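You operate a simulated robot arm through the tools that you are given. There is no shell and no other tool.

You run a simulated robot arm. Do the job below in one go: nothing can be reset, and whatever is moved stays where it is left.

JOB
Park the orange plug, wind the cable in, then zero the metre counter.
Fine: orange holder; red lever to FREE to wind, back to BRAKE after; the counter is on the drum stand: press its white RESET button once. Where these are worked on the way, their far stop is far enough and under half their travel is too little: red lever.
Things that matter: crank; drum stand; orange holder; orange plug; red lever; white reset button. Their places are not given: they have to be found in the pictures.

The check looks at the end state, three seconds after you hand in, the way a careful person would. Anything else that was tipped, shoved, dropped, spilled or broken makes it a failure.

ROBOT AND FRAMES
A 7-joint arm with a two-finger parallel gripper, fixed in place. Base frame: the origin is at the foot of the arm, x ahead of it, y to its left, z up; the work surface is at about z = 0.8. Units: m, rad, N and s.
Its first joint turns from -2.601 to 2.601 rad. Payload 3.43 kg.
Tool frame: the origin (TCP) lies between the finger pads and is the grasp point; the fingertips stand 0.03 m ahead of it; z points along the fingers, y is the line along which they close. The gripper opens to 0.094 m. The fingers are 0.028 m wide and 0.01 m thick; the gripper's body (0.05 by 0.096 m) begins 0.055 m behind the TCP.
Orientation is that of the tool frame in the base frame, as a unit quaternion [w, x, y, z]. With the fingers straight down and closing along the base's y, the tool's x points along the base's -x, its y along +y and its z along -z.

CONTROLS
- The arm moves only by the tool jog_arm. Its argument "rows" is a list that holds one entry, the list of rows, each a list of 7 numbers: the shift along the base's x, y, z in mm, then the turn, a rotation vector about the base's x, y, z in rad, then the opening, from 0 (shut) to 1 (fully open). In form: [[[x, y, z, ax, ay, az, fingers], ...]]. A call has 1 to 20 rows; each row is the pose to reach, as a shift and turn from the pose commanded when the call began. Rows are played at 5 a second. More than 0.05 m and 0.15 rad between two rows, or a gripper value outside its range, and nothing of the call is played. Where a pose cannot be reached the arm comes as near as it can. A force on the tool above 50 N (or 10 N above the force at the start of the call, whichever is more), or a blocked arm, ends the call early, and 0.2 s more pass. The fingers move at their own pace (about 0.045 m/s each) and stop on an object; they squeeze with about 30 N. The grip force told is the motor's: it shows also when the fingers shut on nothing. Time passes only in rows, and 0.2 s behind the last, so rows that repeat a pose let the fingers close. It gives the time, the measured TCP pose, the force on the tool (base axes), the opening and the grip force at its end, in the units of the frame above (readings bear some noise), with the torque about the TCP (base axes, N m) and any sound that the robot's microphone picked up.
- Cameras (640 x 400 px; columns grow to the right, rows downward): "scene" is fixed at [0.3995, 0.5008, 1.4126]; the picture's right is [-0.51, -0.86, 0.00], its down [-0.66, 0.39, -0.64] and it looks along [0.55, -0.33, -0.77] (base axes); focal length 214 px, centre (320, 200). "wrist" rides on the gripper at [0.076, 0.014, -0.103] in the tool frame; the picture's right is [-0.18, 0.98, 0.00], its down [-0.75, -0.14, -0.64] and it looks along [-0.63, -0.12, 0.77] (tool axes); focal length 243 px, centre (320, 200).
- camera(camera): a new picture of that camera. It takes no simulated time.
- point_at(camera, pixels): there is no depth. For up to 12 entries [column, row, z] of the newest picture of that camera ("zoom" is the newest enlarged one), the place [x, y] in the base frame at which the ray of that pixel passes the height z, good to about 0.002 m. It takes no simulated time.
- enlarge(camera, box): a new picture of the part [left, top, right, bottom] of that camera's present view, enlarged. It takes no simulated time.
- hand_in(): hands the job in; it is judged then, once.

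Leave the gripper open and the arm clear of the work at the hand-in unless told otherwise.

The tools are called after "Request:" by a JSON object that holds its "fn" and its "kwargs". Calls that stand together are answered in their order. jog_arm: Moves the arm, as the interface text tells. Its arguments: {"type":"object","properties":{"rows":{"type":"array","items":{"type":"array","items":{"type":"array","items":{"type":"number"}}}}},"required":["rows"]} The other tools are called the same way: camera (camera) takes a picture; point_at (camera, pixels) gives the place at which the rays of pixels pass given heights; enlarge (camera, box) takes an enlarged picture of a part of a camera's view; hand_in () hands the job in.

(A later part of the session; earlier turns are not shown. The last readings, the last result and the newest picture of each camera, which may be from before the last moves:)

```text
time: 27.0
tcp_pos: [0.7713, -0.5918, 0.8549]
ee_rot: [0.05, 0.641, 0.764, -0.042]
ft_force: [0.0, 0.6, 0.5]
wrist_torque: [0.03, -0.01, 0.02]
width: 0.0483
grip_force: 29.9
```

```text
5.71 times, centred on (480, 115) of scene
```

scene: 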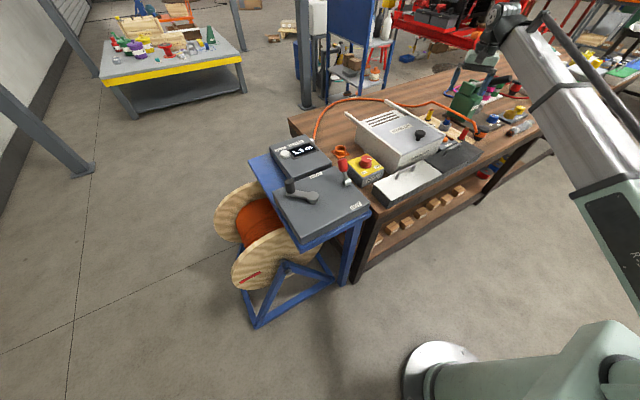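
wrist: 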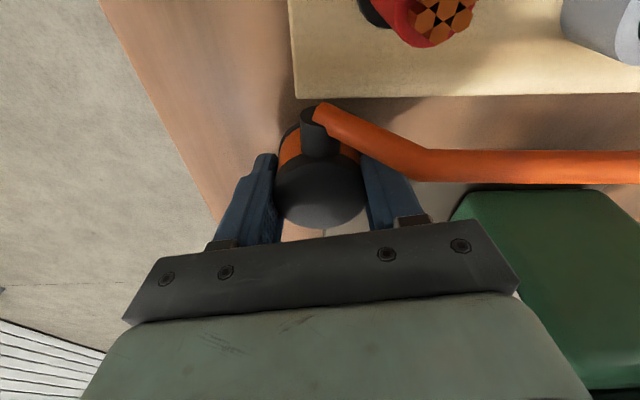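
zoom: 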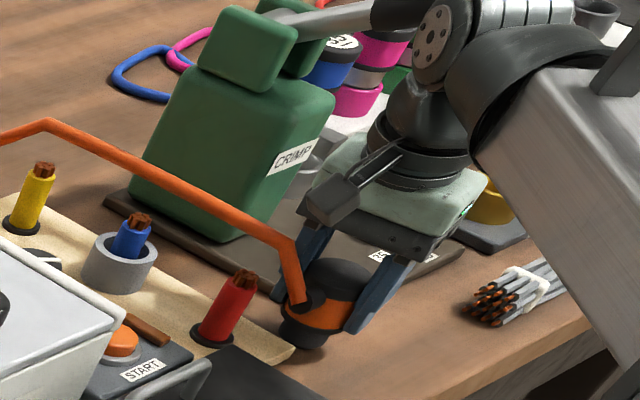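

Gripped (width 0.048, force 30 N). I lift straight up 60 mm and look.

Request:
{"fn": "jog_arm", "kwargs": {"rows": [[[0, 0, 4, 0, 0, 0, 0], [0, 0, 12, 0, 0, 0, 0], [0, 0, 24, 0, 0, 0, 0], [0, 0, 40, 0, 0, 0, 0], [0, 0, 55, 0, 0, 0, 0], [0, 0, 60, 0, 0, 0, 0], [0, 0, 60, 0, 0, 0, 0]]]}}

Request:
{"fn": "camera", "kwargs": {"camera": "wrist"}}

Request:
{"fn": "enlarge", "kwargs": {"camera": "scene", "box": [290, 60, 530, 200]}}

```text
time: 28.6
tcp_pos: [0.7731, -0.5922, 0.9158]
ee_rot: [0.049, 0.641, 0.764, -0.043]
ft_force: [0.0, -0.1, -1.6]
wrist_torque: [-0.03, -0.02, -0.01]
width: 0.0466
grip_force: 29.9
```

```text
taken
```

wrist: 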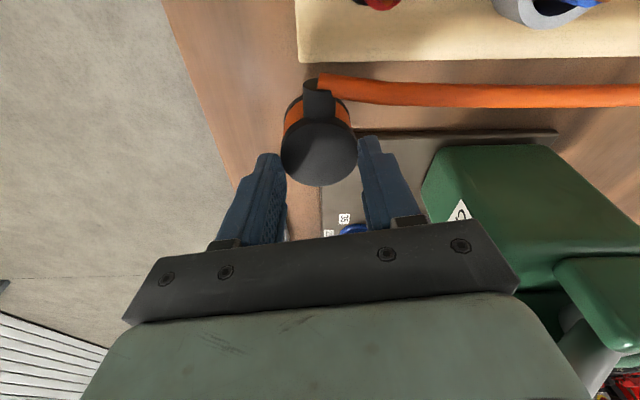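

```text
2.67 times, centred on (410, 130) of scene
```

zoom: 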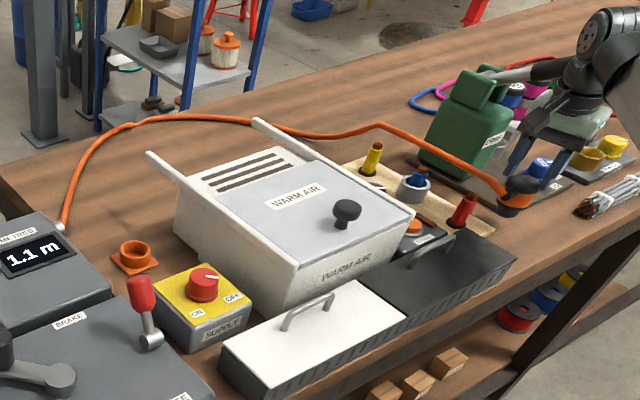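

The grip width changed to 0.0466 and the plug seems to have shifted in the fingers. I look closer before moving.

Request:
{"fn": "enlarge", "kwargs": {"camera": "wrist", "box": [230, 60, 410, 230]}}

Request:
{"fn": "enlarge", "kwargs": {"camera": "scene", "box": [450, 80, 530, 150]}}

```text
2.35 times, centred on (320, 145) of wrist
```

zoom: 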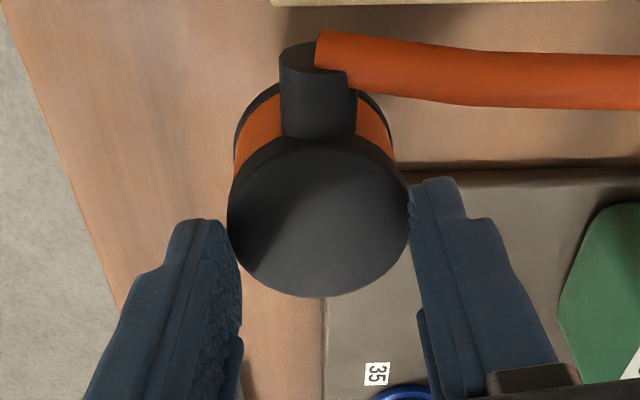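

```text
5.71 times, centred on (490, 115) of scene
```

zoom: 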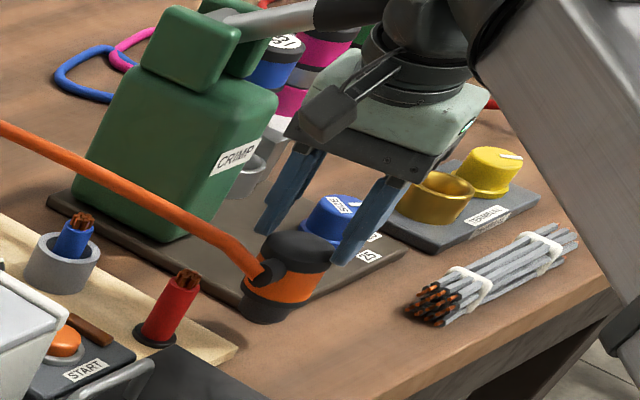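

The plug slid down; now only the finger tips hold its cap. I measure the cap's present height.

Request:
{"fn": "point_at", "kwargs": {"camera": "zoom", "pixels": [[298, 252, 0.86], [298, 252, 0.87], [298, 252, 0.88], [298, 252, 0.89], [298, 252, 0.9]]}}

Request:
{"fn": "point_at", "kwargs": {"camera": "wrist", "pixels": [[319, 151, 0.86], [319, 151, 0.87], [319, 151, 0.88], [319, 151, 0.89], [319, 151, 0.9]]}}

```text
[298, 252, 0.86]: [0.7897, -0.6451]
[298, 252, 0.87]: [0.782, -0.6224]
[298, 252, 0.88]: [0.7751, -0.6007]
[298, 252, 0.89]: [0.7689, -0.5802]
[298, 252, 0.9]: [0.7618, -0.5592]
```

```text
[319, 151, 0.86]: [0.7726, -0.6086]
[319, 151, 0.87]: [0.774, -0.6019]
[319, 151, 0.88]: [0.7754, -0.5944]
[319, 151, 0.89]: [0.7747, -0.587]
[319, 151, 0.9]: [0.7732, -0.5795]
```

The cap top is near 0.886, so the plug hangs about 22 mm up by the tips only. I set it back down and release, then regrip deeper.

Request:
{"fn": "jog_arm", "kwargs": {"rows": [[[0, 0, -4, 0, 0, 0, 0], [0, 0, -9, 0, 0, 0, 0], [0, 0, -14, 0, 0, 0, 0], [0, 0, -18, 0, 0, 0, 0], [0, 0, -21, 0, 0, 0, 0], [0, 0, -21, 0, 0, 0, 0]]]}}

Request:
{"fn": "enlarge", "kwargs": {"camera": "scene", "box": [450, 80, 530, 150]}}

Request:
{"fn": "camera", "kwargs": {"camera": "wrist"}}

```text
time: 30.0
tcp_pos: [0.7723, -0.5916, 0.895]
ee_rot: [0.05, 0.641, 0.765, -0.042]
ft_force: [0.1, -0.1, -1.3]
wrist_torque: [0.01, -0.02, 0.02]
width: 0.0464
grip_force: 29.9
```

```text
5.71 times, centred on (490, 115) of scene
```

zoom: 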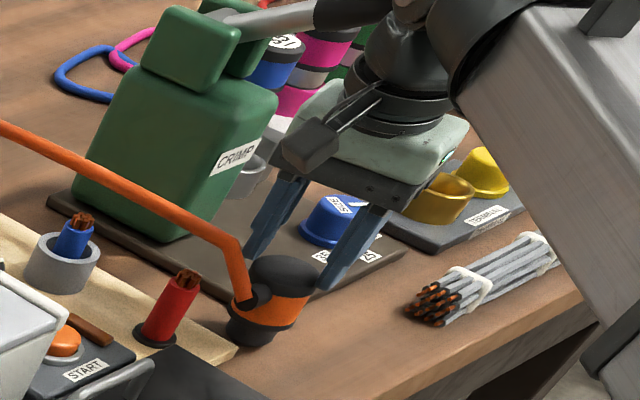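

```text
taken
```

wrist: 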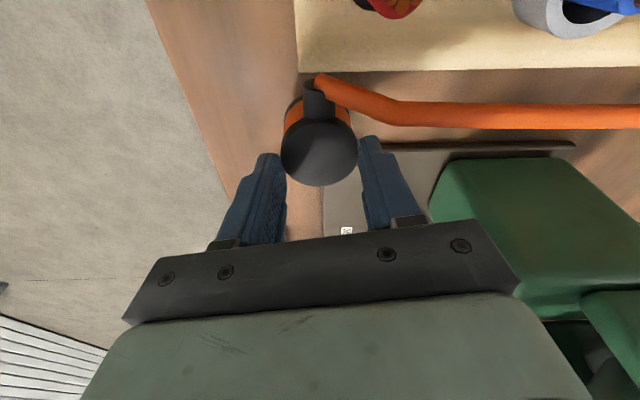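

Still carrying about 1.3 N. I lower in 2 mm steps till contact.

Request:
{"fn": "jog_arm", "kwargs": {"rows": [[[0, 0, -1, 0, 0, 0, 0], [0, 0, -2, 0, 0, 0, 0], [0, 0, -3, 0, 0, 0, 0], [0, 0, -3, 0, 0, 0, 0]]]}}

```text
time: 31.0
tcp_pos: [0.7722, -0.5924, 0.8927]
ee_rot: [0.051, 0.64, 0.765, -0.042]
ft_force: [1.3, 0.7, 14.3]
wrist_torque: [0.05, -0.35, -0.02]
width: 0.0466
grip_force: 30.2
```

The plug stands on the bench (14 N up). I open and rise to z≈0.99.

Request:
{"fn": "jog_arm", "kwargs": {"rows": [[[0, 0, 1, 0, 0, 0, 0.4], [0, 0, 1, 0, 0, 0, 0.75], [0, 0, 1, 0, 0, 0, 0.75], [0, 0, 10, 0, 0, 0, 0.75], [0, 0, 30, 0, 0, 0, 0.75], [0, 0, 60, 0, 0, 0, 0.75], [0, 0, 90, 0, 0, 0, 0.75], [0, 0, 100, 0, 0, 0, 0.75]]]}}

Request:
{"fn": "camera", "kwargs": {"camera": "wrist"}}

Request:
{"fn": "enlarge", "kwargs": {"camera": "scene", "box": [450, 100, 514, 140]}}

```text
time: 32.8
tcp_pos: [0.7714, -0.592, 0.9914]
ee_rot: [0.051, 0.642, 0.764, -0.042]
ft_force: [-0.1, 0.4, -0.3]
wrist_torque: [-0.01, 0.03, 0.03]
width: 0.0706
grip_force: 0.1
```

```text
taken
```

wrist: 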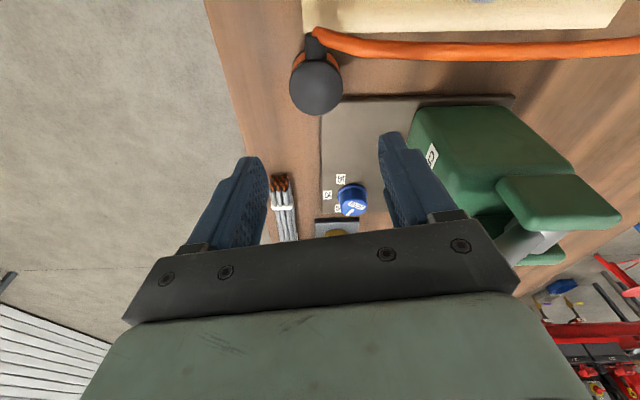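

```text
10.00 times, centred on (482, 120) of scene
```

zoom: 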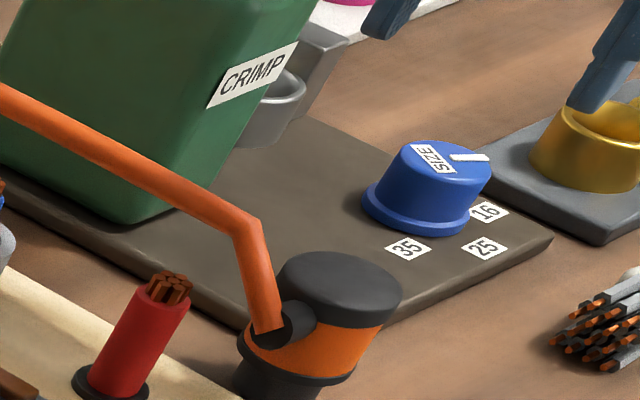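

The plug stands upright as before. I undo the tilt, rise a little, and turn the hand by +2.53 rad so it will lean away from the stub and cable.

Request:
{"fn": "jog_arm", "kwargs": {"rows": [[[0, 0, 5, 0.02, 0.004, 0, 0.75], [0, 0, 15, 0.06, 0.011, 0, 0.75], [0, 0, 25, 0.1, 0.018, 0, 0.75], [0, 0, 30, 0.118, 0.021, 0, 0.75], [0, 0, 30, 0.118, 0.021, 0, 0.75]]]}}

Request:
{"fn": "jog_arm", "kwargs": {"rows": [[[0, 0, 0, 0, 0, 0.03, 0.75], [0, 0, 0, 0, 0, 0.12, 0.75], [0, 0, 0, 0, 0, 0.25, 0.75], [0, 0, 0, 0, 0, 0.39, 0.75], [0, 0, 0, 0, 0, 0.53, 0.75], [0, 0, 0, 0, 0, 0.67, 0.75], [0, 0, 0, 0, 0, 0.81, 0.75], [0, 0, 0, 0, 0, 0.95, 0.75], [0, 0, 0, 0, 0, 1.09, 0.75], [0, 0, 0, 0, 0, 1.23, 0.75], [0, 0, 0, 0, 0, 1.37, 0.75], [0, 0, 0, 0, 0, 1.51, 0.75], [0, 0, 0, 0, 0, 1.65, 0.75], [0, 0, 0, 0, 0, 1.79, 0.75], [0, 0, 0, 0, 0, 1.93, 0.75], [0, 0, 0, 0, 0, 2.07, 0.75], [0, 0, 0, 0, 0, 2.21, 0.75], [0, 0, 0, 0, 0, 2.35, 0.75], [0, 0, 0, 0, 0, 2.47, 0.75], [0, 0, 0, 0, 0, 2.53, 0.75]]]}}

Request:
{"fn": "camera", "kwargs": {"camera": "wrist"}}

Request:
{"fn": "camera", "kwargs": {"camera": "scene"}}

```text
time: 34.0
tcp_pos: [0.771, -0.5927, 1.0219]
ee_rot: [0.004, 0.643, 0.765, -0.003]
ft_force: [0.5, 0.3, -1.4]
wrist_torque: [0.0, 0.0, -0.02]
width: 0.0707
grip_force: 0.1
```

```text
time: 38.2
tcp_pos: [0.772, -0.5918, 1.0207]
ee_rot: [0.005, -0.537, 0.843, 0.003]
ft_force: [0.3, 0.3, 0.2]
wrist_torque: [-0.02, 0.01, 0.01]
width: 0.0704
grip_force: 0.1
```

```text
taken
```

wrist: 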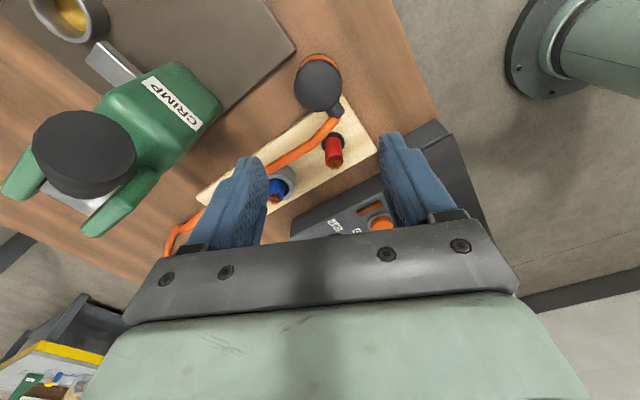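

```text
taken
```

scene: 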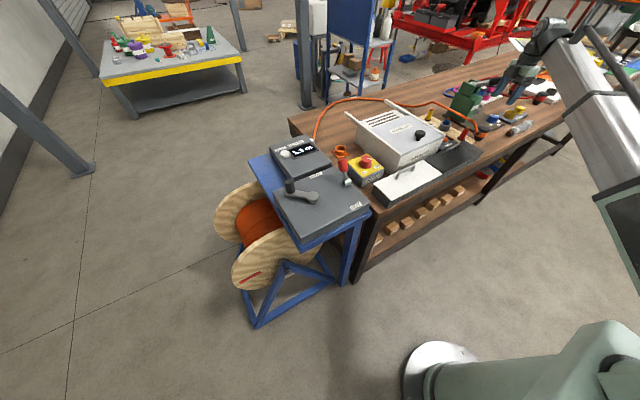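

Turn done (yaw +65°). I relocate the plug and check the crimp tool's black handle (wrist (85,150)) for clearance.

Request:
{"fn": "enlarge", "kwargs": {"camera": "wrist", "box": [250, 40, 410, 160]}}

Request:
{"fn": "point_at", "kwargs": {"camera": "wrist", "pixels": [[85, 150, 0.94], [85, 150, 0.98], [135, 160, 0.94], [135, 160, 0.98], [220, 100, 0.9], [318, 85, 0.864]]}}

Request:
{"fn": "enlarge", "kwargs": {"camera": "scene", "box": [440, 60, 540, 140]}}

```text
3.33 times, centred on (330, 100) of wrist
```

zoom: 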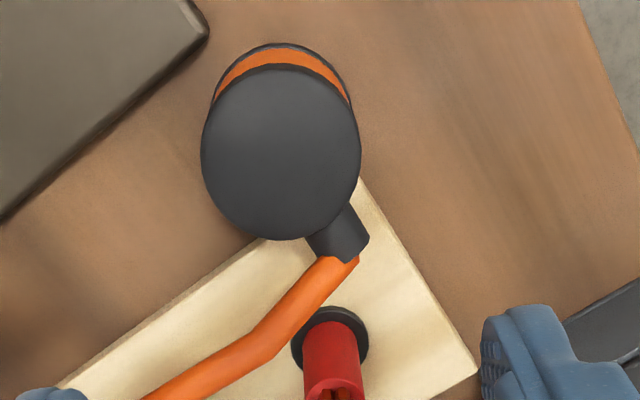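

```text
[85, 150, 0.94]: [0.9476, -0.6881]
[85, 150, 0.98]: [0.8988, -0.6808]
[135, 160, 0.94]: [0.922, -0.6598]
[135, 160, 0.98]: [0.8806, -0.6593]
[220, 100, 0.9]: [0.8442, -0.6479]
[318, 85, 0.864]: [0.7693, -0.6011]
```

```text
5.00 times, centred on (490, 100) of scene
```

zoom: 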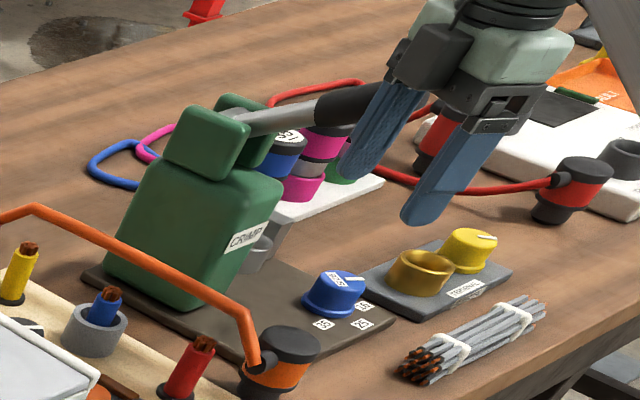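

The handle slants up toward the robot, its end near (0.83,-0.67,1.03), about 8 cm clear of the hand's axis. Now the plug's centre in this zoom at (281,152.5) and stub end (345,240).

Request:
{"fn": "point_at", "kwargs": {"camera": "wrist", "pixels": [[318.3, 85.8, 0.864], [318.3, 85.8, 0.868], [294.4, 85.8, 0.864], [342.4, 85.8, 0.864], [338, 113, 0.852], [334, 118, 0.852]]}}

```text
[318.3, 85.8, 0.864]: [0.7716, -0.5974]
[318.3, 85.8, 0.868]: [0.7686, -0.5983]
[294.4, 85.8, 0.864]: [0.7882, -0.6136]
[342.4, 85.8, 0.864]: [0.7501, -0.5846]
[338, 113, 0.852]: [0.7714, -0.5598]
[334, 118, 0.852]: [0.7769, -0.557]
```

Request:
{"fn": "point_at", "kwargs": {"camera": "wrist", "pixels": [[296, 49, 0.81], [296, 49, 0.815], [246, 118, 0.81], [270, 84, 0.81], [283, 44, 0.815], [240, 92, 0.815]]}}

Request:
{"fn": "enlarge", "kwargs": {"camera": "wrist", "box": [160, 0, 400, 130]}}

```text
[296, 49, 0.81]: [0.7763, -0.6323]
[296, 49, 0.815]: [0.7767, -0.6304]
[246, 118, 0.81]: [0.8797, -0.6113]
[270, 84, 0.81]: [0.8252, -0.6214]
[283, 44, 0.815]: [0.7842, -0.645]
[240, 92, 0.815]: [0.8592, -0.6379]
```

```text
2.67 times, centred on (280, 65) of wrist
```

zoom: 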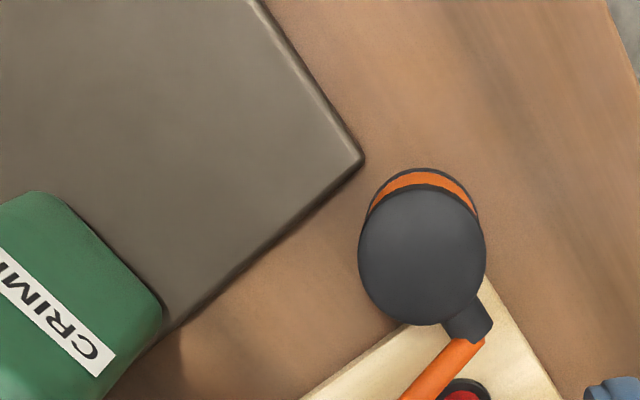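

The crimp tool's base plate edge lies close on the far side, so I turn a bit more (yaw 86°) to keep the fingers between plate and cable, then tilt 0.12 rad and lower to z≈0.90.

Request:
{"fn": "jog_arm", "kwargs": {"rows": [[[0, -0.5, 0, 0, 0, 0.04, 0.75], [0, -1, -5, 0, 0, 0.12, 0.75], [0, -2, -15, 0, 0, 0.22, 0.75], [0, -2, -25, 0, 0, 0.32, 0.75], [0, -2, -30, 0, 0, 0.367, 0.75], [0, -2, -30, 0, 0, 0.367, 0.75]]]}}

Request:
{"fn": "jog_arm", "kwargs": {"rows": [[[0, 0, -5, 0.02, -0.001, 0, 0.75], [0, 0, -20, 0.06, -0.004, 0, 0.75], [0, 0, -40, 0.1, -0.007, 0, 0.75], [0, 0, -60, 0.1197, -0.0084, 0, 0.75], [0, 0, -75, 0.1197, -0.0084, 0, 0.75], [0, 0, -85, 0.1197, -0.0084, 0, 0.75], [0, 0, -85, 0.1197, -0.0084, 0, 0.75]]]}}

Request:
{"fn": "camera", "kwargs": {"camera": "wrist"}}

Request:
{"fn": "enlarge", "kwargs": {"camera": "scene", "box": [440, 70, 540, 150]}}

```text
time: 39.6
tcp_pos: [0.7725, -0.5947, 0.9913]
ee_rot: [0.004, -0.682, 0.731, 0.004]
ft_force: [0.7, -1.2, 0.2]
wrist_torque: [0.0, 0.0, -0.03]
width: 0.0703
grip_force: 0.2
```

```text
time: 41.2
tcp_pos: [0.7715, -0.5931, 0.9049]
ee_rot: [0.048, -0.68, 0.73, 0.046]
ft_force: [-0.7, -0.6, 0.6]
wrist_torque: [0.02, 0.01, 0.02]
width: 0.0705
grip_force: 0.0
```

```text
taken
```

wrist: 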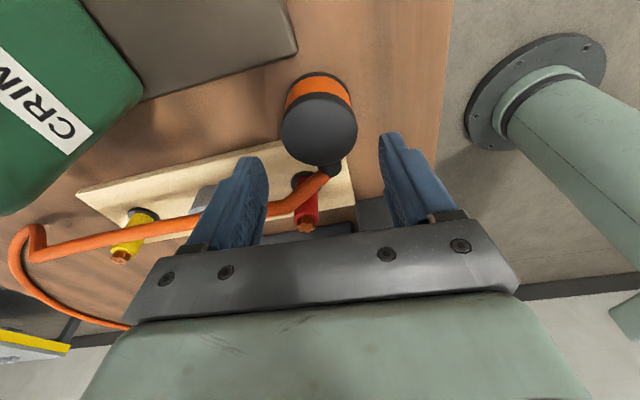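

```text
5.00 times, centred on (490, 110) of scene
```

zoom: 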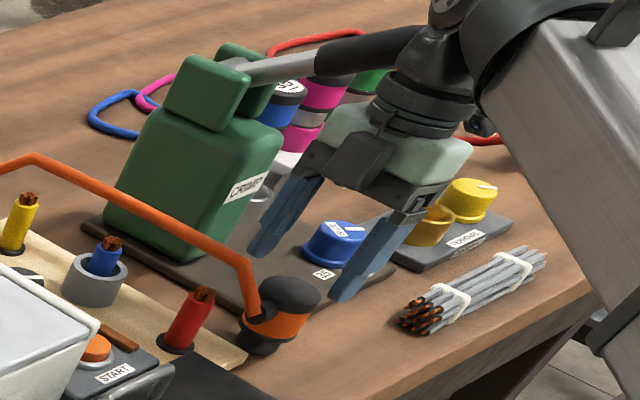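

I check the plug centre again from here before the last descent.

Request:
{"fn": "enlarge", "kwargs": {"camera": "wrist", "box": [240, 60, 400, 190]}}

Request:
{"fn": "enlarge", "kwargs": {"camera": "scene", "box": [490, 60, 560, 120]}}

```text
3.08 times, centred on (320, 125) of wrist
```

zoom: 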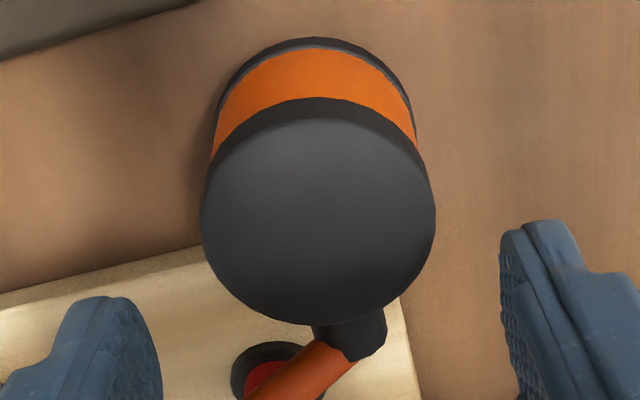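

```text
6.67 times, centred on (525, 90) of scene
```

zoom: 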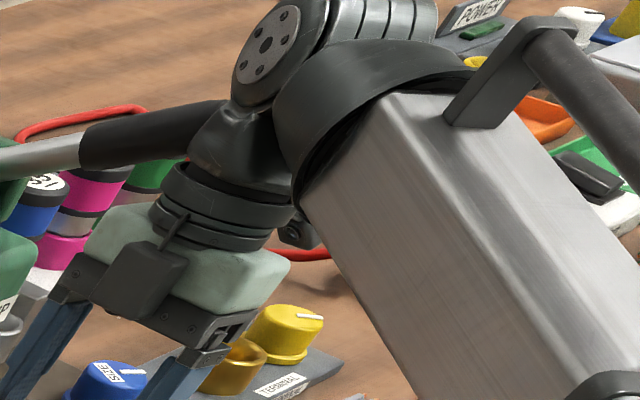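

Request:
{"fn": "point_at", "kwargs": {"camera": "wrist", "pixels": [[319.4, 132.1, 0.864], [281.4, 132.1, 0.864], [357.3, 132.1, 0.864], [285.3, 145, 0.8]]}}

Request:
{"fn": "jog_arm", "kwargs": {"rows": [[[0, 0, -4, 0, 0, 0, 0.75], [0, 0, -12, 0, 0, 0, 0.75], [0, 0, -22, 0, 0, 0, 0.75], [0, 0, -30, 0, 0, 0, 0.75], [0, 0, -30, 0, 0, 0, 0.75]]]}}

Request:
{"fn": "camera", "kwargs": {"camera": "wrist"}}

Request:
{"fn": "enlarge", "kwargs": {"camera": "scene", "box": [440, 60, 560, 150]}}

```text
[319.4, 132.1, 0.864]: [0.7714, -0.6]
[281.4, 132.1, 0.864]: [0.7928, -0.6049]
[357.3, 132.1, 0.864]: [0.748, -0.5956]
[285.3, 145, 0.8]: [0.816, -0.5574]
```

```text
time: 42.4
tcp_pos: [0.7715, -0.5957, 0.8747]
ee_rot: [0.048, -0.681, 0.729, 0.045]
ft_force: [0.0, 0.9, -0.1]
wrist_torque: [0.0, 0.0, -0.03]
width: 0.0704
grip_force: 0.0
```

```text
taken
```

wrist: 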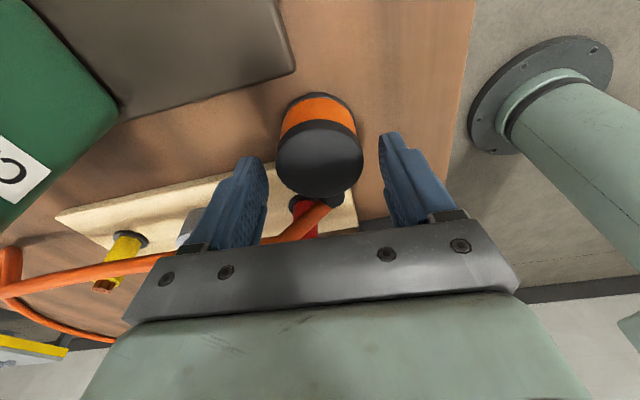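

```text
4.44 times, centred on (500, 105) of scene
```

zoom: 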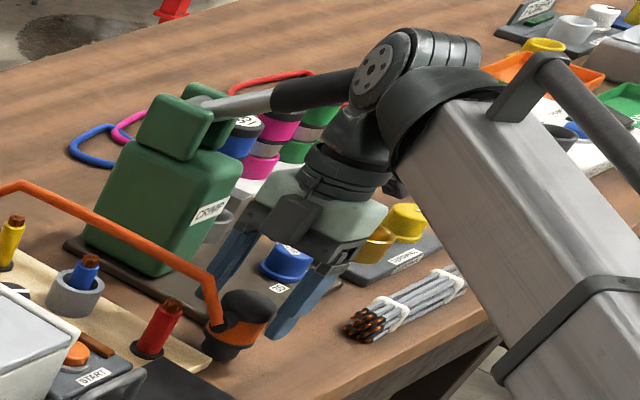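

Combining views, the plug's centre is (0.7715,-0.595), top ≈0.858. I lower the remaining 36 mm to z≈0.839.

Request:
{"fn": "jog_arm", "kwargs": {"rows": [[[0, 0, -4, 0, 0, 0, 0.75], [0, 0, -12, 0, 0, 0, 0.75], [0, 0, -22, 0, 0, 0, 0.75], [0, 0, -31, 0, 0, 0, 0.75], [0, 0, -36, 0, 0, 0, 0.75], [0, 0, -36, 0, 0, 0, 0.75]]]}}

Request:
{"fn": "camera", "kwargs": {"camera": "wrist"}}

Request:
{"fn": "enlarge", "kwargs": {"camera": "scene", "box": [440, 80, 520, 150]}}

```text
time: 43.8
tcp_pos: [0.7734, -0.5944, 0.84]
ee_rot: [0.047, -0.68, 0.73, 0.044]
ft_force: [0.0, -0.2, -1.2]
wrist_torque: [0.02, 0.01, 0.02]
width: 0.0705
grip_force: 0.1
```

```text
taken
```

wrist: 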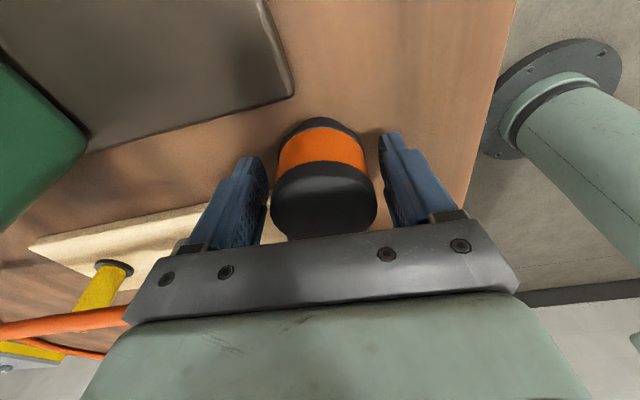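

```text
5.71 times, centred on (480, 115) of scene
```

zoom: 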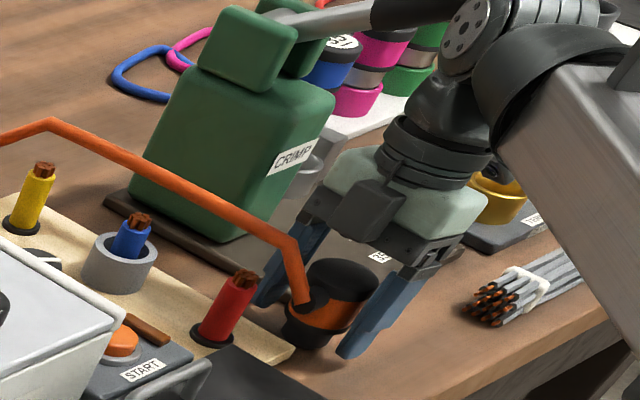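

The fingers now reach down past the flange. I close.

Request:
{"fn": "jog_arm", "kwargs": {"rows": [[[0, 0, 0, 0, 0, 0, 0.5], [0, 0, 0, 0, 0, 0, 0.2], [0, 0, 0, 0, 0, 0, 0], [0, 0, 0, 0, 0, 0, 0], [0, 0, 0, 0, 0, 0, 0], [0, 0, 0, 0, 0, 0, 0]]]}}

Request:
{"fn": "jog_arm", "kwargs": {"rows": [[[0, 0, 2, 0, 0, 0, 0], [0, 0, 5, 0, 0, 0, 0], [0, 0, 9, 0, 0, 0, 0], [0, 0, 13, 0, 0, 0, 0], [0, 0, 15, 0, 0, 0, 0], [0, 0, 15, 0, 0, 0, 0]]]}}

Request:
{"fn": "camera", "kwargs": {"camera": "wrist"}}

Request:
{"fn": "enlarge", "kwargs": {"camera": "scene", "box": [440, 80, 520, 150]}}

```text
time: 45.2
tcp_pos: [0.7731, -0.5933, 0.8404]
ee_rot: [0.048, -0.68, 0.731, 0.044]
ft_force: [0.2, 0.1, -1.0]
wrist_torque: [0.01, 0.01, 0.01]
width: 0.0482
grip_force: 29.8
```

```text
time: 46.6
tcp_pos: [0.7727, -0.5934, 0.8561]
ee_rot: [0.049, -0.679, 0.731, 0.044]
ft_force: [-1.0, 0.1, -0.9]
wrist_torque: [-0.01, -0.01, 0.01]
width: 0.0486
grip_force: 30.0
```

```text
taken
```

wrist: 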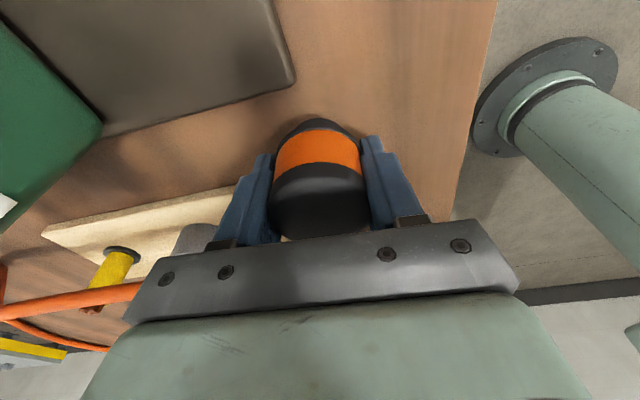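

```text
5.71 times, centred on (480, 115) of scene
```

zoom: 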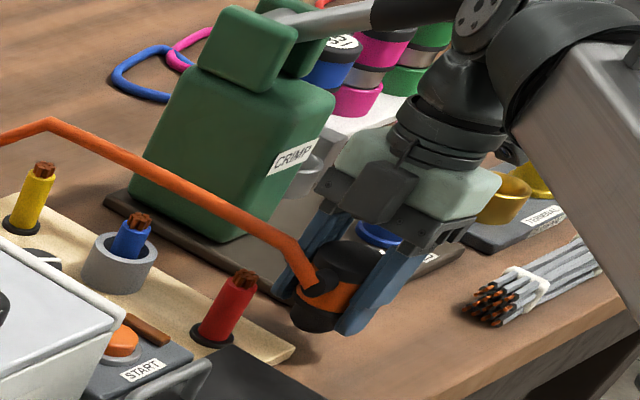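

The plug came up with the hand and keeps its place in the fingers. I lift on to z≈0.93 and check again.

Request:
{"fn": "jog_arm", "kwargs": {"rows": [[[0, 0, 4, 0, 0, 0, 0], [0, 0, 13, 0, 0, 0, 0], [0, 0, 25, 0, 0, 0, 0], [0, 0, 40, 0, 0, 0, 0], [0, 0, 55, 0, 0, 0, 0], [0, 0, 68, 0, 0, 0, 0], [0, 0, 75, 0, 0, 0, 0], [0, 0, 75, 0, 0, 0, 0]]]}}

Request:
{"fn": "camera", "kwargs": {"camera": "wrist"}}

Request:
{"fn": "enlarge", "kwargs": {"camera": "scene", "box": [290, 50, 560, 210]}}

```text
time: 48.4
tcp_pos: [0.7721, -0.5937, 0.9304]
ee_rot: [0.049, -0.68, 0.73, 0.045]
ft_force: [0.1, -0.2, -1.4]
wrist_torque: [-0.02, 0.0, 0.0]
width: 0.0482
grip_force: 29.8
```

```text
taken
```

wrist: 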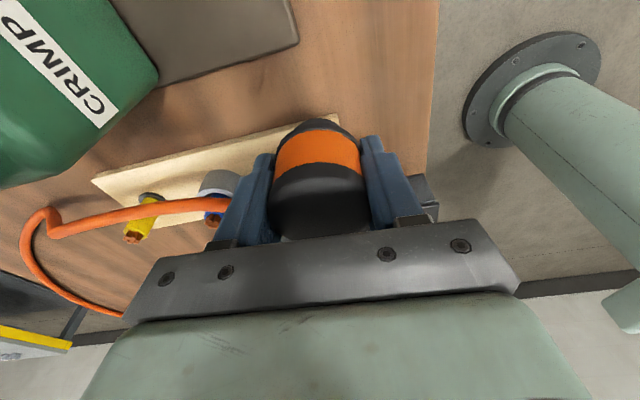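

```text
2.37 times, centred on (425, 130) of scene
```

zoom: 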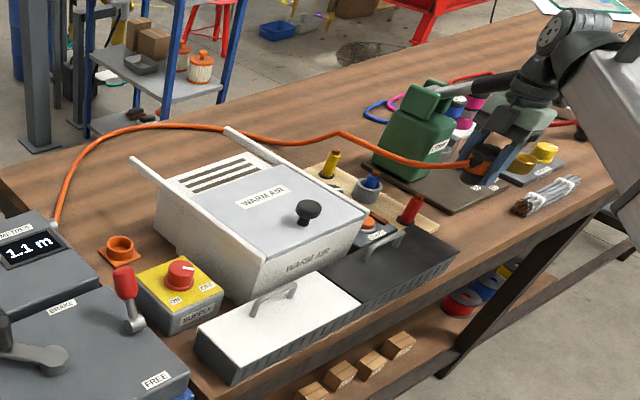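

Held firmly. I carry it up to z≈1.05 and toward the warm-air unit, turning the hand gradually, first half.

Request:
{"fn": "jog_arm", "kwargs": {"rows": [[[0, 0, 8, 0, 0, 0, 0], [2, 8, 28, 0, 0, 0, 0], [5, 25, 55, 0, 0, 0, 0], [10, 50, 85, 0, 0, -0.03, 0], [20, 80, 105, 0, 0, -0.08, 0], [35, 115, 118, 0, 0, -0.14, 0], [55, 150, 120, 0, 0, -0.2, 0], [75, 185, 120, 0, 0, -0.26, 0], [97, 220, 120, 0, 0, -0.32, 0], [115, 250, 120, 0, 0, -0.38, 0], [126, 268, 120, 0, 0, -0.42, 0], [130, 275, 120, 0, 0, -0.44, 0]]]}}

Request:
{"fn": "camera", "kwargs": {"camera": "wrist"}}

Request:
{"fn": "enlarge", "kwargs": {"camera": "scene", "box": [290, 50, 560, 210]}}

```text
time: 51.0
tcp_pos: [0.9041, -0.3186, 1.0489]
ee_rot: [0.058, -0.503, 0.862, 0.034]
ft_force: [-1.4, -0.3, -1.5]
wrist_torque: [0.01, -0.01, 0.0]
width: 0.048
grip_force: 30.0
```

```text
taken
```

wrist: 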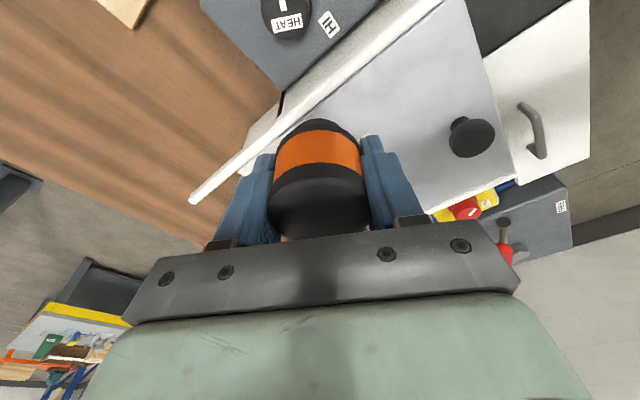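

```text
2.37 times, centred on (425, 130) of scene
```

zoom: 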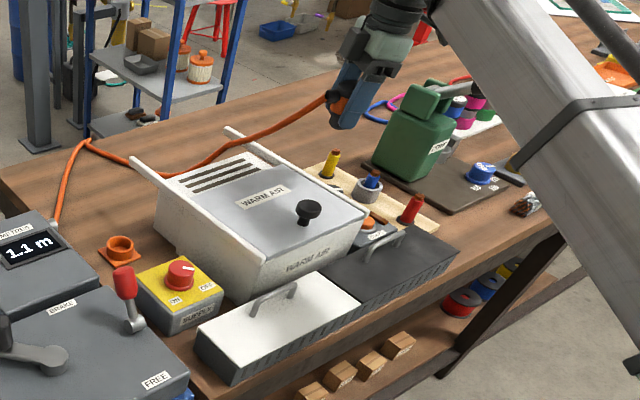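

The cable follows behind the unit nicely. Second half: to above the holder at z≈1.05.

Request:
{"fn": "jog_arm", "kwargs": {"rows": [[[3, 8, 0, 0, 0, -0.01, 0], [10, 28, 0, 0, 0, -0.03, 0], [22, 58, 0, 0, 0, -0.07, 0], [35, 93, 0, 0, 0, -0.11, 0], [48, 130, 0, 0, 0, -0.16, 0], [60, 167, 0, 0, 0, -0.21, 0], [71, 203, 0, 0, 0, -0.26, 0], [82, 240, 0, 0, 0, -0.31, 0], [92, 275, 0, 0, 0, -0.36, 0], [101, 303, 0, 0, 0, -0.4, 0], [109, 325, 0, 0, 0, -0.43, 0], [114, 337, 0, 0, 0, -0.45, 0], [116, 343, 0, 0, 0, -0.45, 0], [116, 343, 0, 0, 0, -0.45, 0]]]}}

Request:
{"fn": "camera", "kwargs": {"camera": "wrist"}}

Request:
{"fn": "enlarge", "kwargs": {"camera": "scene", "box": [270, 60, 540, 220]}}

```text
time: 54.0
tcp_pos: [1.0188, 0.0241, 1.0493]
ee_rot: [0.063, -0.299, 0.952, 0.019]
ft_force: [0.2, -1.2, -2.2]
wrist_torque: [0.0, -0.02, -0.01]
width: 0.0481
grip_force: 29.9
```

```text
taken
```

wrist: 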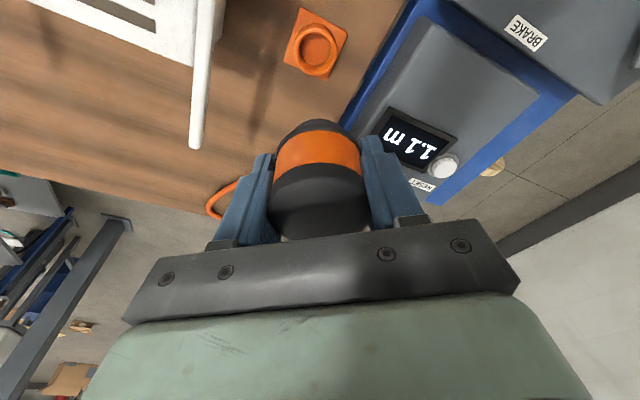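

```text
2.37 times, centred on (405, 140) of scene
```

zoom: 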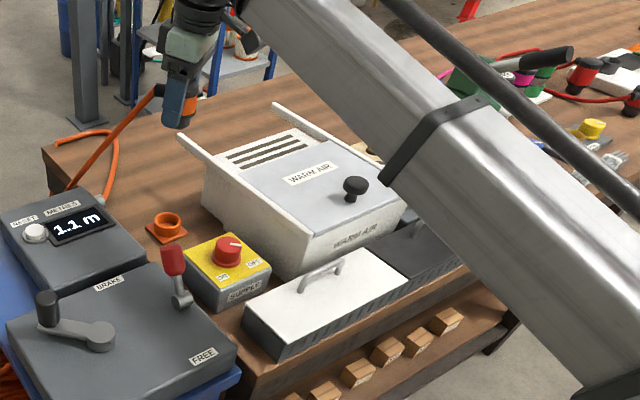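

The plug hangs above the holder. Before descending I check the height of the warm-air unit's rail (end at wrist (195,143)) against the camera on the hand.

Request:
{"fn": "point_at", "kwargs": {"camera": "wrist", "pixels": [[195, 143, 0.88], [195, 143, 0.9], [195, 143, 0.92], [195, 143, 0.94], [218, 3, 0.9], [218, 3, 0.92], [317, 47, 0.825], [313, 43, 0.806]]}}

Request:
{"fn": "enlarge", "kwargs": {"camera": "scene", "box": [310, 90, 430, 190]}}

```text
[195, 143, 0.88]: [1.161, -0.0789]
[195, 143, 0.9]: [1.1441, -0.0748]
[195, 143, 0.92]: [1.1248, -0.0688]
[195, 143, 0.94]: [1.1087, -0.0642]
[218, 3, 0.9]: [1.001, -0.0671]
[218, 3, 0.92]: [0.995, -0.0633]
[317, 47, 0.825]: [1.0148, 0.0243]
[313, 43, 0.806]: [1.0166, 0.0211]
```

```text
4.00 times, centred on (370, 140) of scene
```

zoom: 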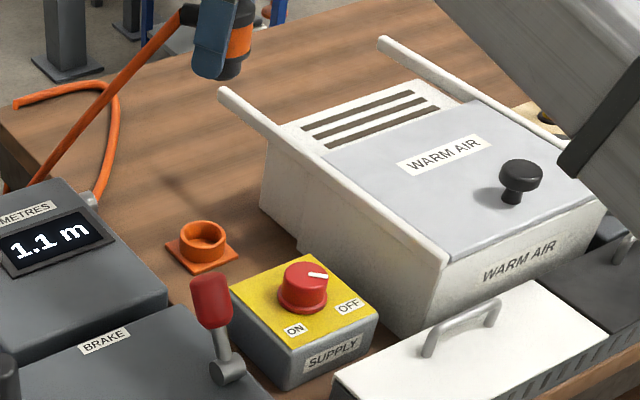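

The rail top is about z=0.92 and close to where the hand's camera would come; so I turn the hand back to yaw ≈10° and lower to z≈0.95.

Request:
{"fn": "jog_arm", "kwargs": {"rows": [[[0, 0, 0, 0, 0, -0.03, 0], [0, 0, -5, 0, 0, -0.1, 0], [1, 0, -15, 0, 0, -0.18, 0], [2, 0, -30, 0, 0, -0.26, 0], [2, 0, -48, 0, 0, -0.34, 0], [2, 0, -66, 0, 0, -0.4, 0], [2, 0, -84, 0, 0, -0.43, 0], [2, 0, -96, 0, 0, -0.43, 0], [2, 0, -100, 0, 0, -0.43, 0], [2, 0, -100, 0, 0, -0.43, 0]]]}}

Request:
{"fn": "camera", "kwargs": {"camera": "wrist"}}

Request:
{"fn": "enlarge", "kwargs": {"camera": "scene", "box": [300, 80, 420, 180]}}

```text
time: 56.2
tcp_pos: [1.02, 0.0258, 0.95]
ee_rot: [0.066, -0.09, 0.994, 0.007]
ft_force: [-0.4, 0.0, -2.0]
wrist_torque: [0.0, 0.01, 0.01]
width: 0.048
grip_force: 30.4
```

```text
taken
```

wrist: 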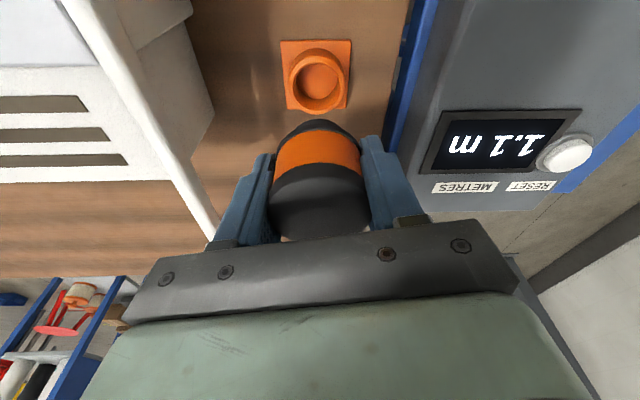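

```text
4.00 times, centred on (360, 130) of scene
```

zoom: 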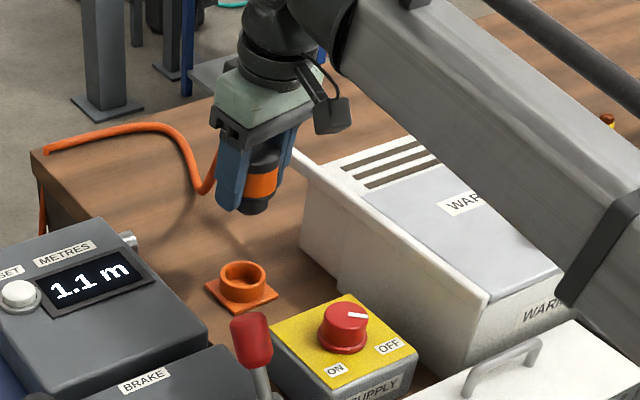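

I enlarge on the holder in this view and check where it is.

Request:
{"fn": "enlarge", "kwargs": {"camera": "wrist", "box": [250, 20, 390, 220]}}

Request:
{"fn": "point_at", "kwargs": {"camera": "wrist", "pixels": [[317, 82, 0.825], [316, 75, 0.806], [281, 40, 0.804], [352, 40, 0.804], [348, 109, 0.804], [286, 112, 0.804]]}}

```text
2.00 times, centred on (320, 120) of wrist
```

zoom: 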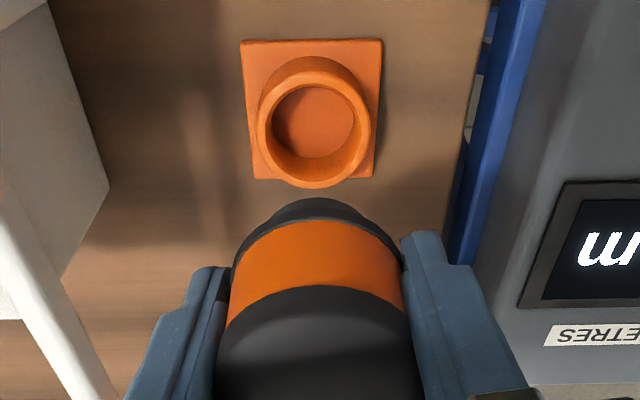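

```text
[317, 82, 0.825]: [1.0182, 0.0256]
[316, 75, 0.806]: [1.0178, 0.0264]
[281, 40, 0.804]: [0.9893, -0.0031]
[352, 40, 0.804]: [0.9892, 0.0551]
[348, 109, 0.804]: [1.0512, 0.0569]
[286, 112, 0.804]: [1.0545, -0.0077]
```

Holder centre confirmed at (1.0205, 0.025). I lower so the nose is just above the ring (TCP z≈0.882).

Request:
{"fn": "jog_arm", "kwargs": {"rows": [[[0, 0, -4, 0, 0, 0, 0], [1, 0, -14, 0, 0, 0, 0], [2, 0, -28, 0, 0, 0, 0], [2, -0.5, -44, 0, 0, 0, 0], [2, -0.5, -58, 0, 0, 0, 0], [2, -0.5, -68, 0, 0, 0, 0], [2, -0.5, -68, 0, 0, 0, 0]]]}}

Request:
{"fn": "camera", "kwargs": {"camera": "wrist"}}

Request:
{"fn": "enlarge", "kwargs": {"camera": "scene", "box": [310, 120, 374, 160]}}

```text
time: 57.8
tcp_pos: [1.0229, 0.0238, 0.8816]
ee_rot: [0.066, -0.089, 0.994, 0.006]
ft_force: [0.0, -0.7, -1.3]
wrist_torque: [0.02, -0.01, 0.01]
width: 0.0482
grip_force: 30.1
```

```text
taken
```

wrist: 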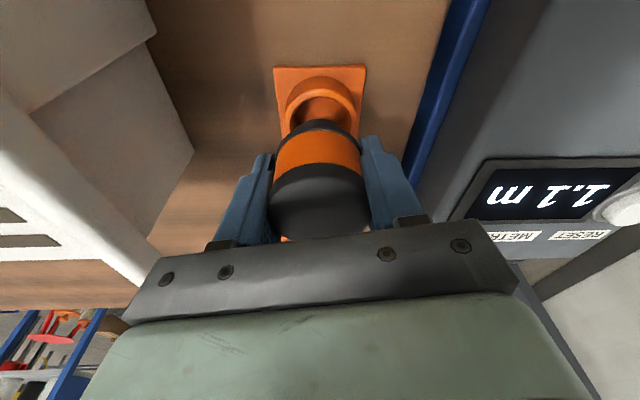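

```text
10.00 times, centred on (342, 140) of scene
```

zoom: 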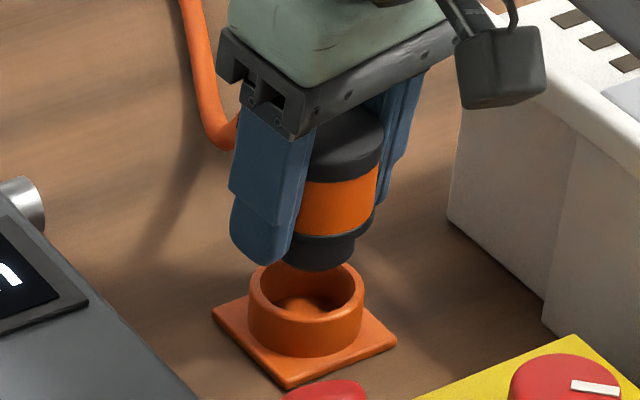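

The nose is over the ring, perhaps 2 mm toward picture-right. I shift (+1, +1.5) mm and lower in small steps to z≈0.86, watching the force.

Request:
{"fn": "jog_arm", "kwargs": {"rows": [[[1, 1.5, 0, 0, 0, 0, 0], [1, 1.5, -4, 0, 0, 0, 0], [1, 1.5, -9, 0, 0, 0, 0], [1, 1.5, -14, 0, 0, 0, 0], [1, 1.5, -18, 0, 0, 0, 0], [1, 1.5, -22, 0, 0, 0, 0], [1, 1.5, -22, 0, 0, 0, 0]]]}}

Request:
{"fn": "enlarge", "kwargs": {"camera": "scene", "box": [310, 120, 374, 160]}}

Request:
{"fn": "enlarge", "kwargs": {"camera": "wrist", "box": [250, 50, 390, 220]}}

```text
time: 59.4
tcp_pos: [1.0226, 0.0255, 0.861]
ee_rot: [0.066, -0.089, 0.994, 0.006]
ft_force: [0.6, -0.6, -1.1]
wrist_torque: [0.03, 0.01, 0.02]
width: 0.0483
grip_force: 29.5
```

```text
10.00 times, centred on (342, 140) of scene
```

zoom: 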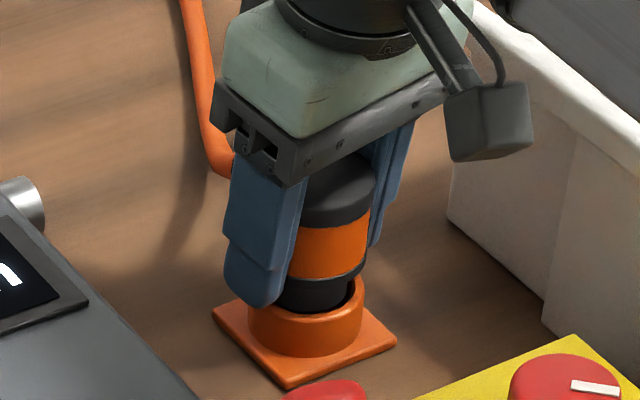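

```text
2.35 times, centred on (320, 135) of wrist
```

zoom: 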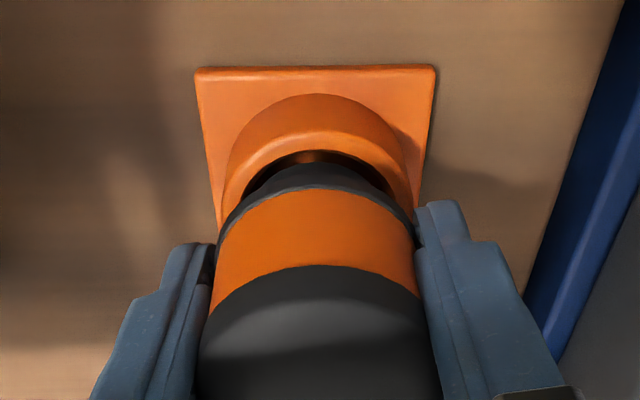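

The nose is entering the bore. The fingertips (z≈0.831) will soon meet the ring's rim, so I lower just 4 mm more, look, then release to let it drop the last bit.

Request:
{"fn": "jog_arm", "kwargs": {"rows": [[[0, 0, -1, 0, 0, 0, 0], [0, 0, -2, 0, 0, 0, 0], [0, 0, -3, 0, 0, 0, 0], [0, 0, -4, 0, 0, 0, 0], [0, 0, -4, 0, 0, 0, 0]]]}}

Request:
{"fn": "enlarge", "kwargs": {"camera": "scene", "box": [310, 120, 374, 160]}}

```text
time: 60.6
tcp_pos: [1.0233, 0.0249, 0.8572]
ee_rot: [0.067, -0.089, 0.994, 0.006]
ft_force: [0.5, -1.1, 21.2]
wrist_torque: [0.5, 0.23, 0.07]
width: 0.0482
grip_force: 29.8
```

```text
10.00 times, centred on (342, 140) of scene
```

zoom: 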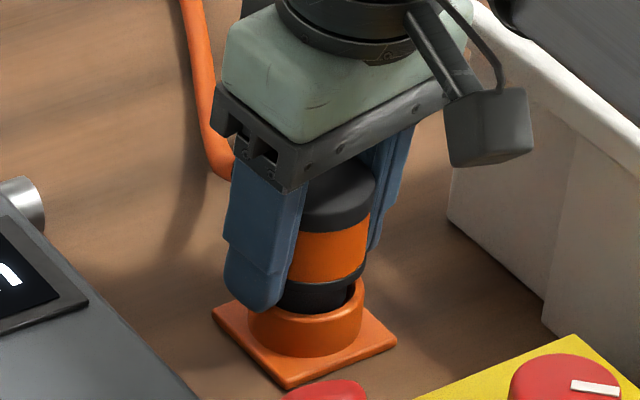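

21 N upward: the fingertips touch the rim; the nose sits inside the bore. I back off 2 mm and open slowly.

Request:
{"fn": "jog_arm", "kwargs": {"rows": [[[0, 0, 2, 0, 0, 0, 0], [0, 0, 2, 0, 0, 0, 0.5], [0, 0, 2, 0, 0, 0, 0.6], [0, 0, 2, 0, 0, 0, 0.7], [0, 0, 2, 0, 0, 0, 0.75], [0, 0, 2, 0, 0, 0, 0.75]]]}}

Request:
{"fn": "enlarge", "kwargs": {"camera": "scene", "box": [310, 120, 374, 160]}}

Request:
{"fn": "camera", "kwargs": {"camera": "wrist"}}

```text
time: 62.0
tcp_pos: [1.0229, 0.0251, 0.8576]
ee_rot: [0.066, -0.09, 0.994, 0.006]
ft_force: [-0.7, 0.2, -0.2]
wrist_torque: [0.0, 0.01, -0.03]
width: 0.0705
grip_force: 0.2
```

```text
10.00 times, centred on (342, 140) of scene
```

zoom: 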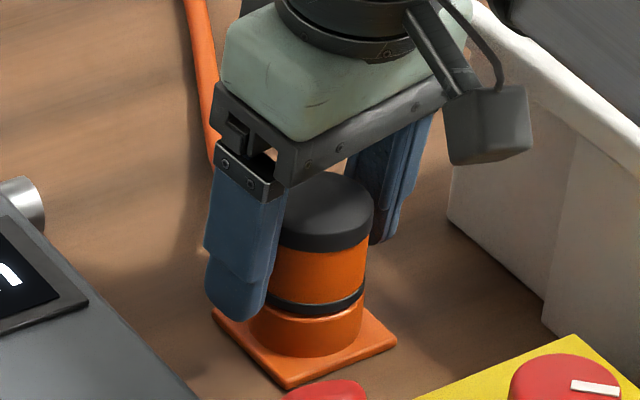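

```text
taken
```

wrist: 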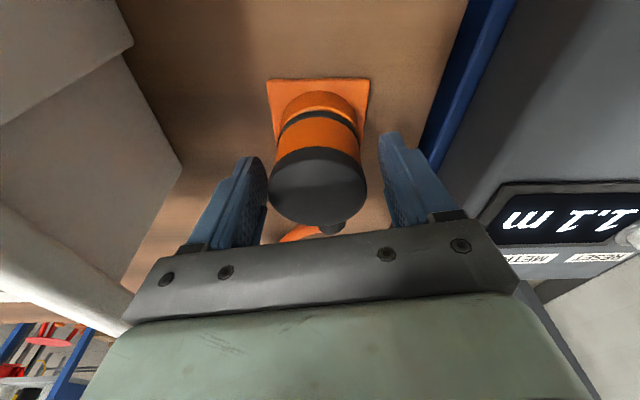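

The plug dropped flush into the holder. I rise straight up.

Request:
{"fn": "jog_arm", "kwargs": {"rows": [[[0, 0, 6, 0, 0, 0, 0.75], [0, 0, 20, 0, 0, 0, 0.75], [-1, 0, 40, 0, 0, 0, 0.75], [-2, 0, 65, 0, 0, 0, 0.75], [-5, 0, 95, 0, 0, 0, 0.75], [-10, 0, 125, 0, 0, 0, 0.75], [-25, 0, 150, 0, 0, 0, 0.75], [-45, 5, 175, 0, 0, 0, 0.75], [-70, 10, 195, 0, 0, 0, 0.75], [-85, 15, 205, 0, 0, 0, 0.75]]]}}

Request:
{"fn": "camera", "kwargs": {"camera": "wrist"}}

Request:
{"fn": "camera", "kwargs": {"camera": "scene"}}

Request:
{"fn": "enlarge", "kwargs": {"camera": "scene", "box": [230, 110, 410, 240]}}

```text
time: 64.2
tcp_pos: [0.9391, 0.0403, 1.0638]
ee_rot: [0.065, -0.089, 0.994, 0.007]
ft_force: [-0.2, -0.4, 0.1]
wrist_torque: [0.01, 0.02, -0.03]
width: 0.0703
grip_force: 0.0
```

```text
taken
```

wrist: 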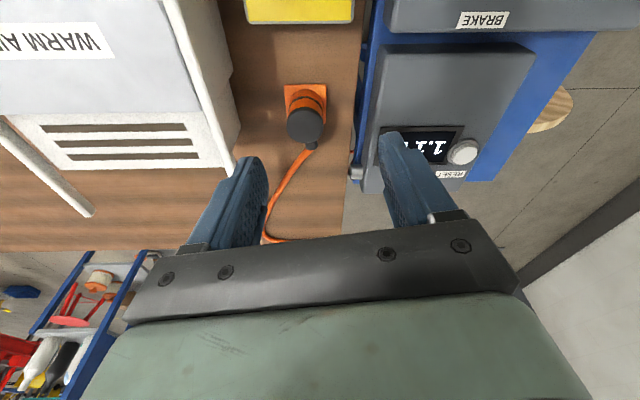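

```text
taken
```

scene: 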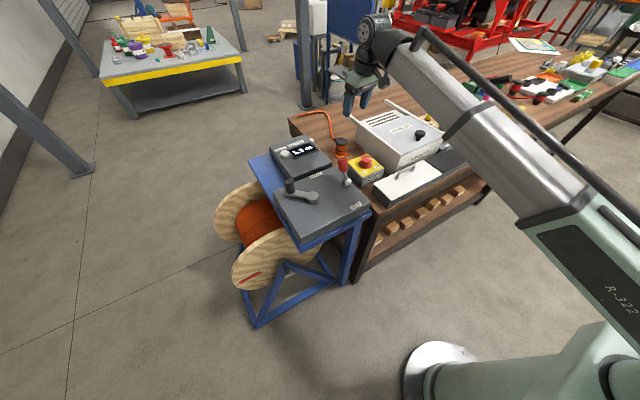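

```text
3.08 times, centred on (320, 175) of scene
```

zoom: 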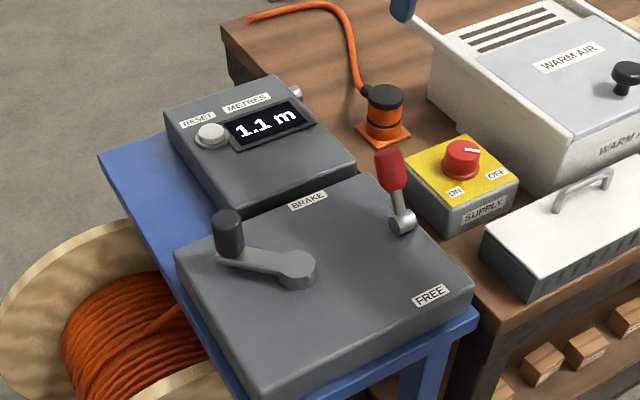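

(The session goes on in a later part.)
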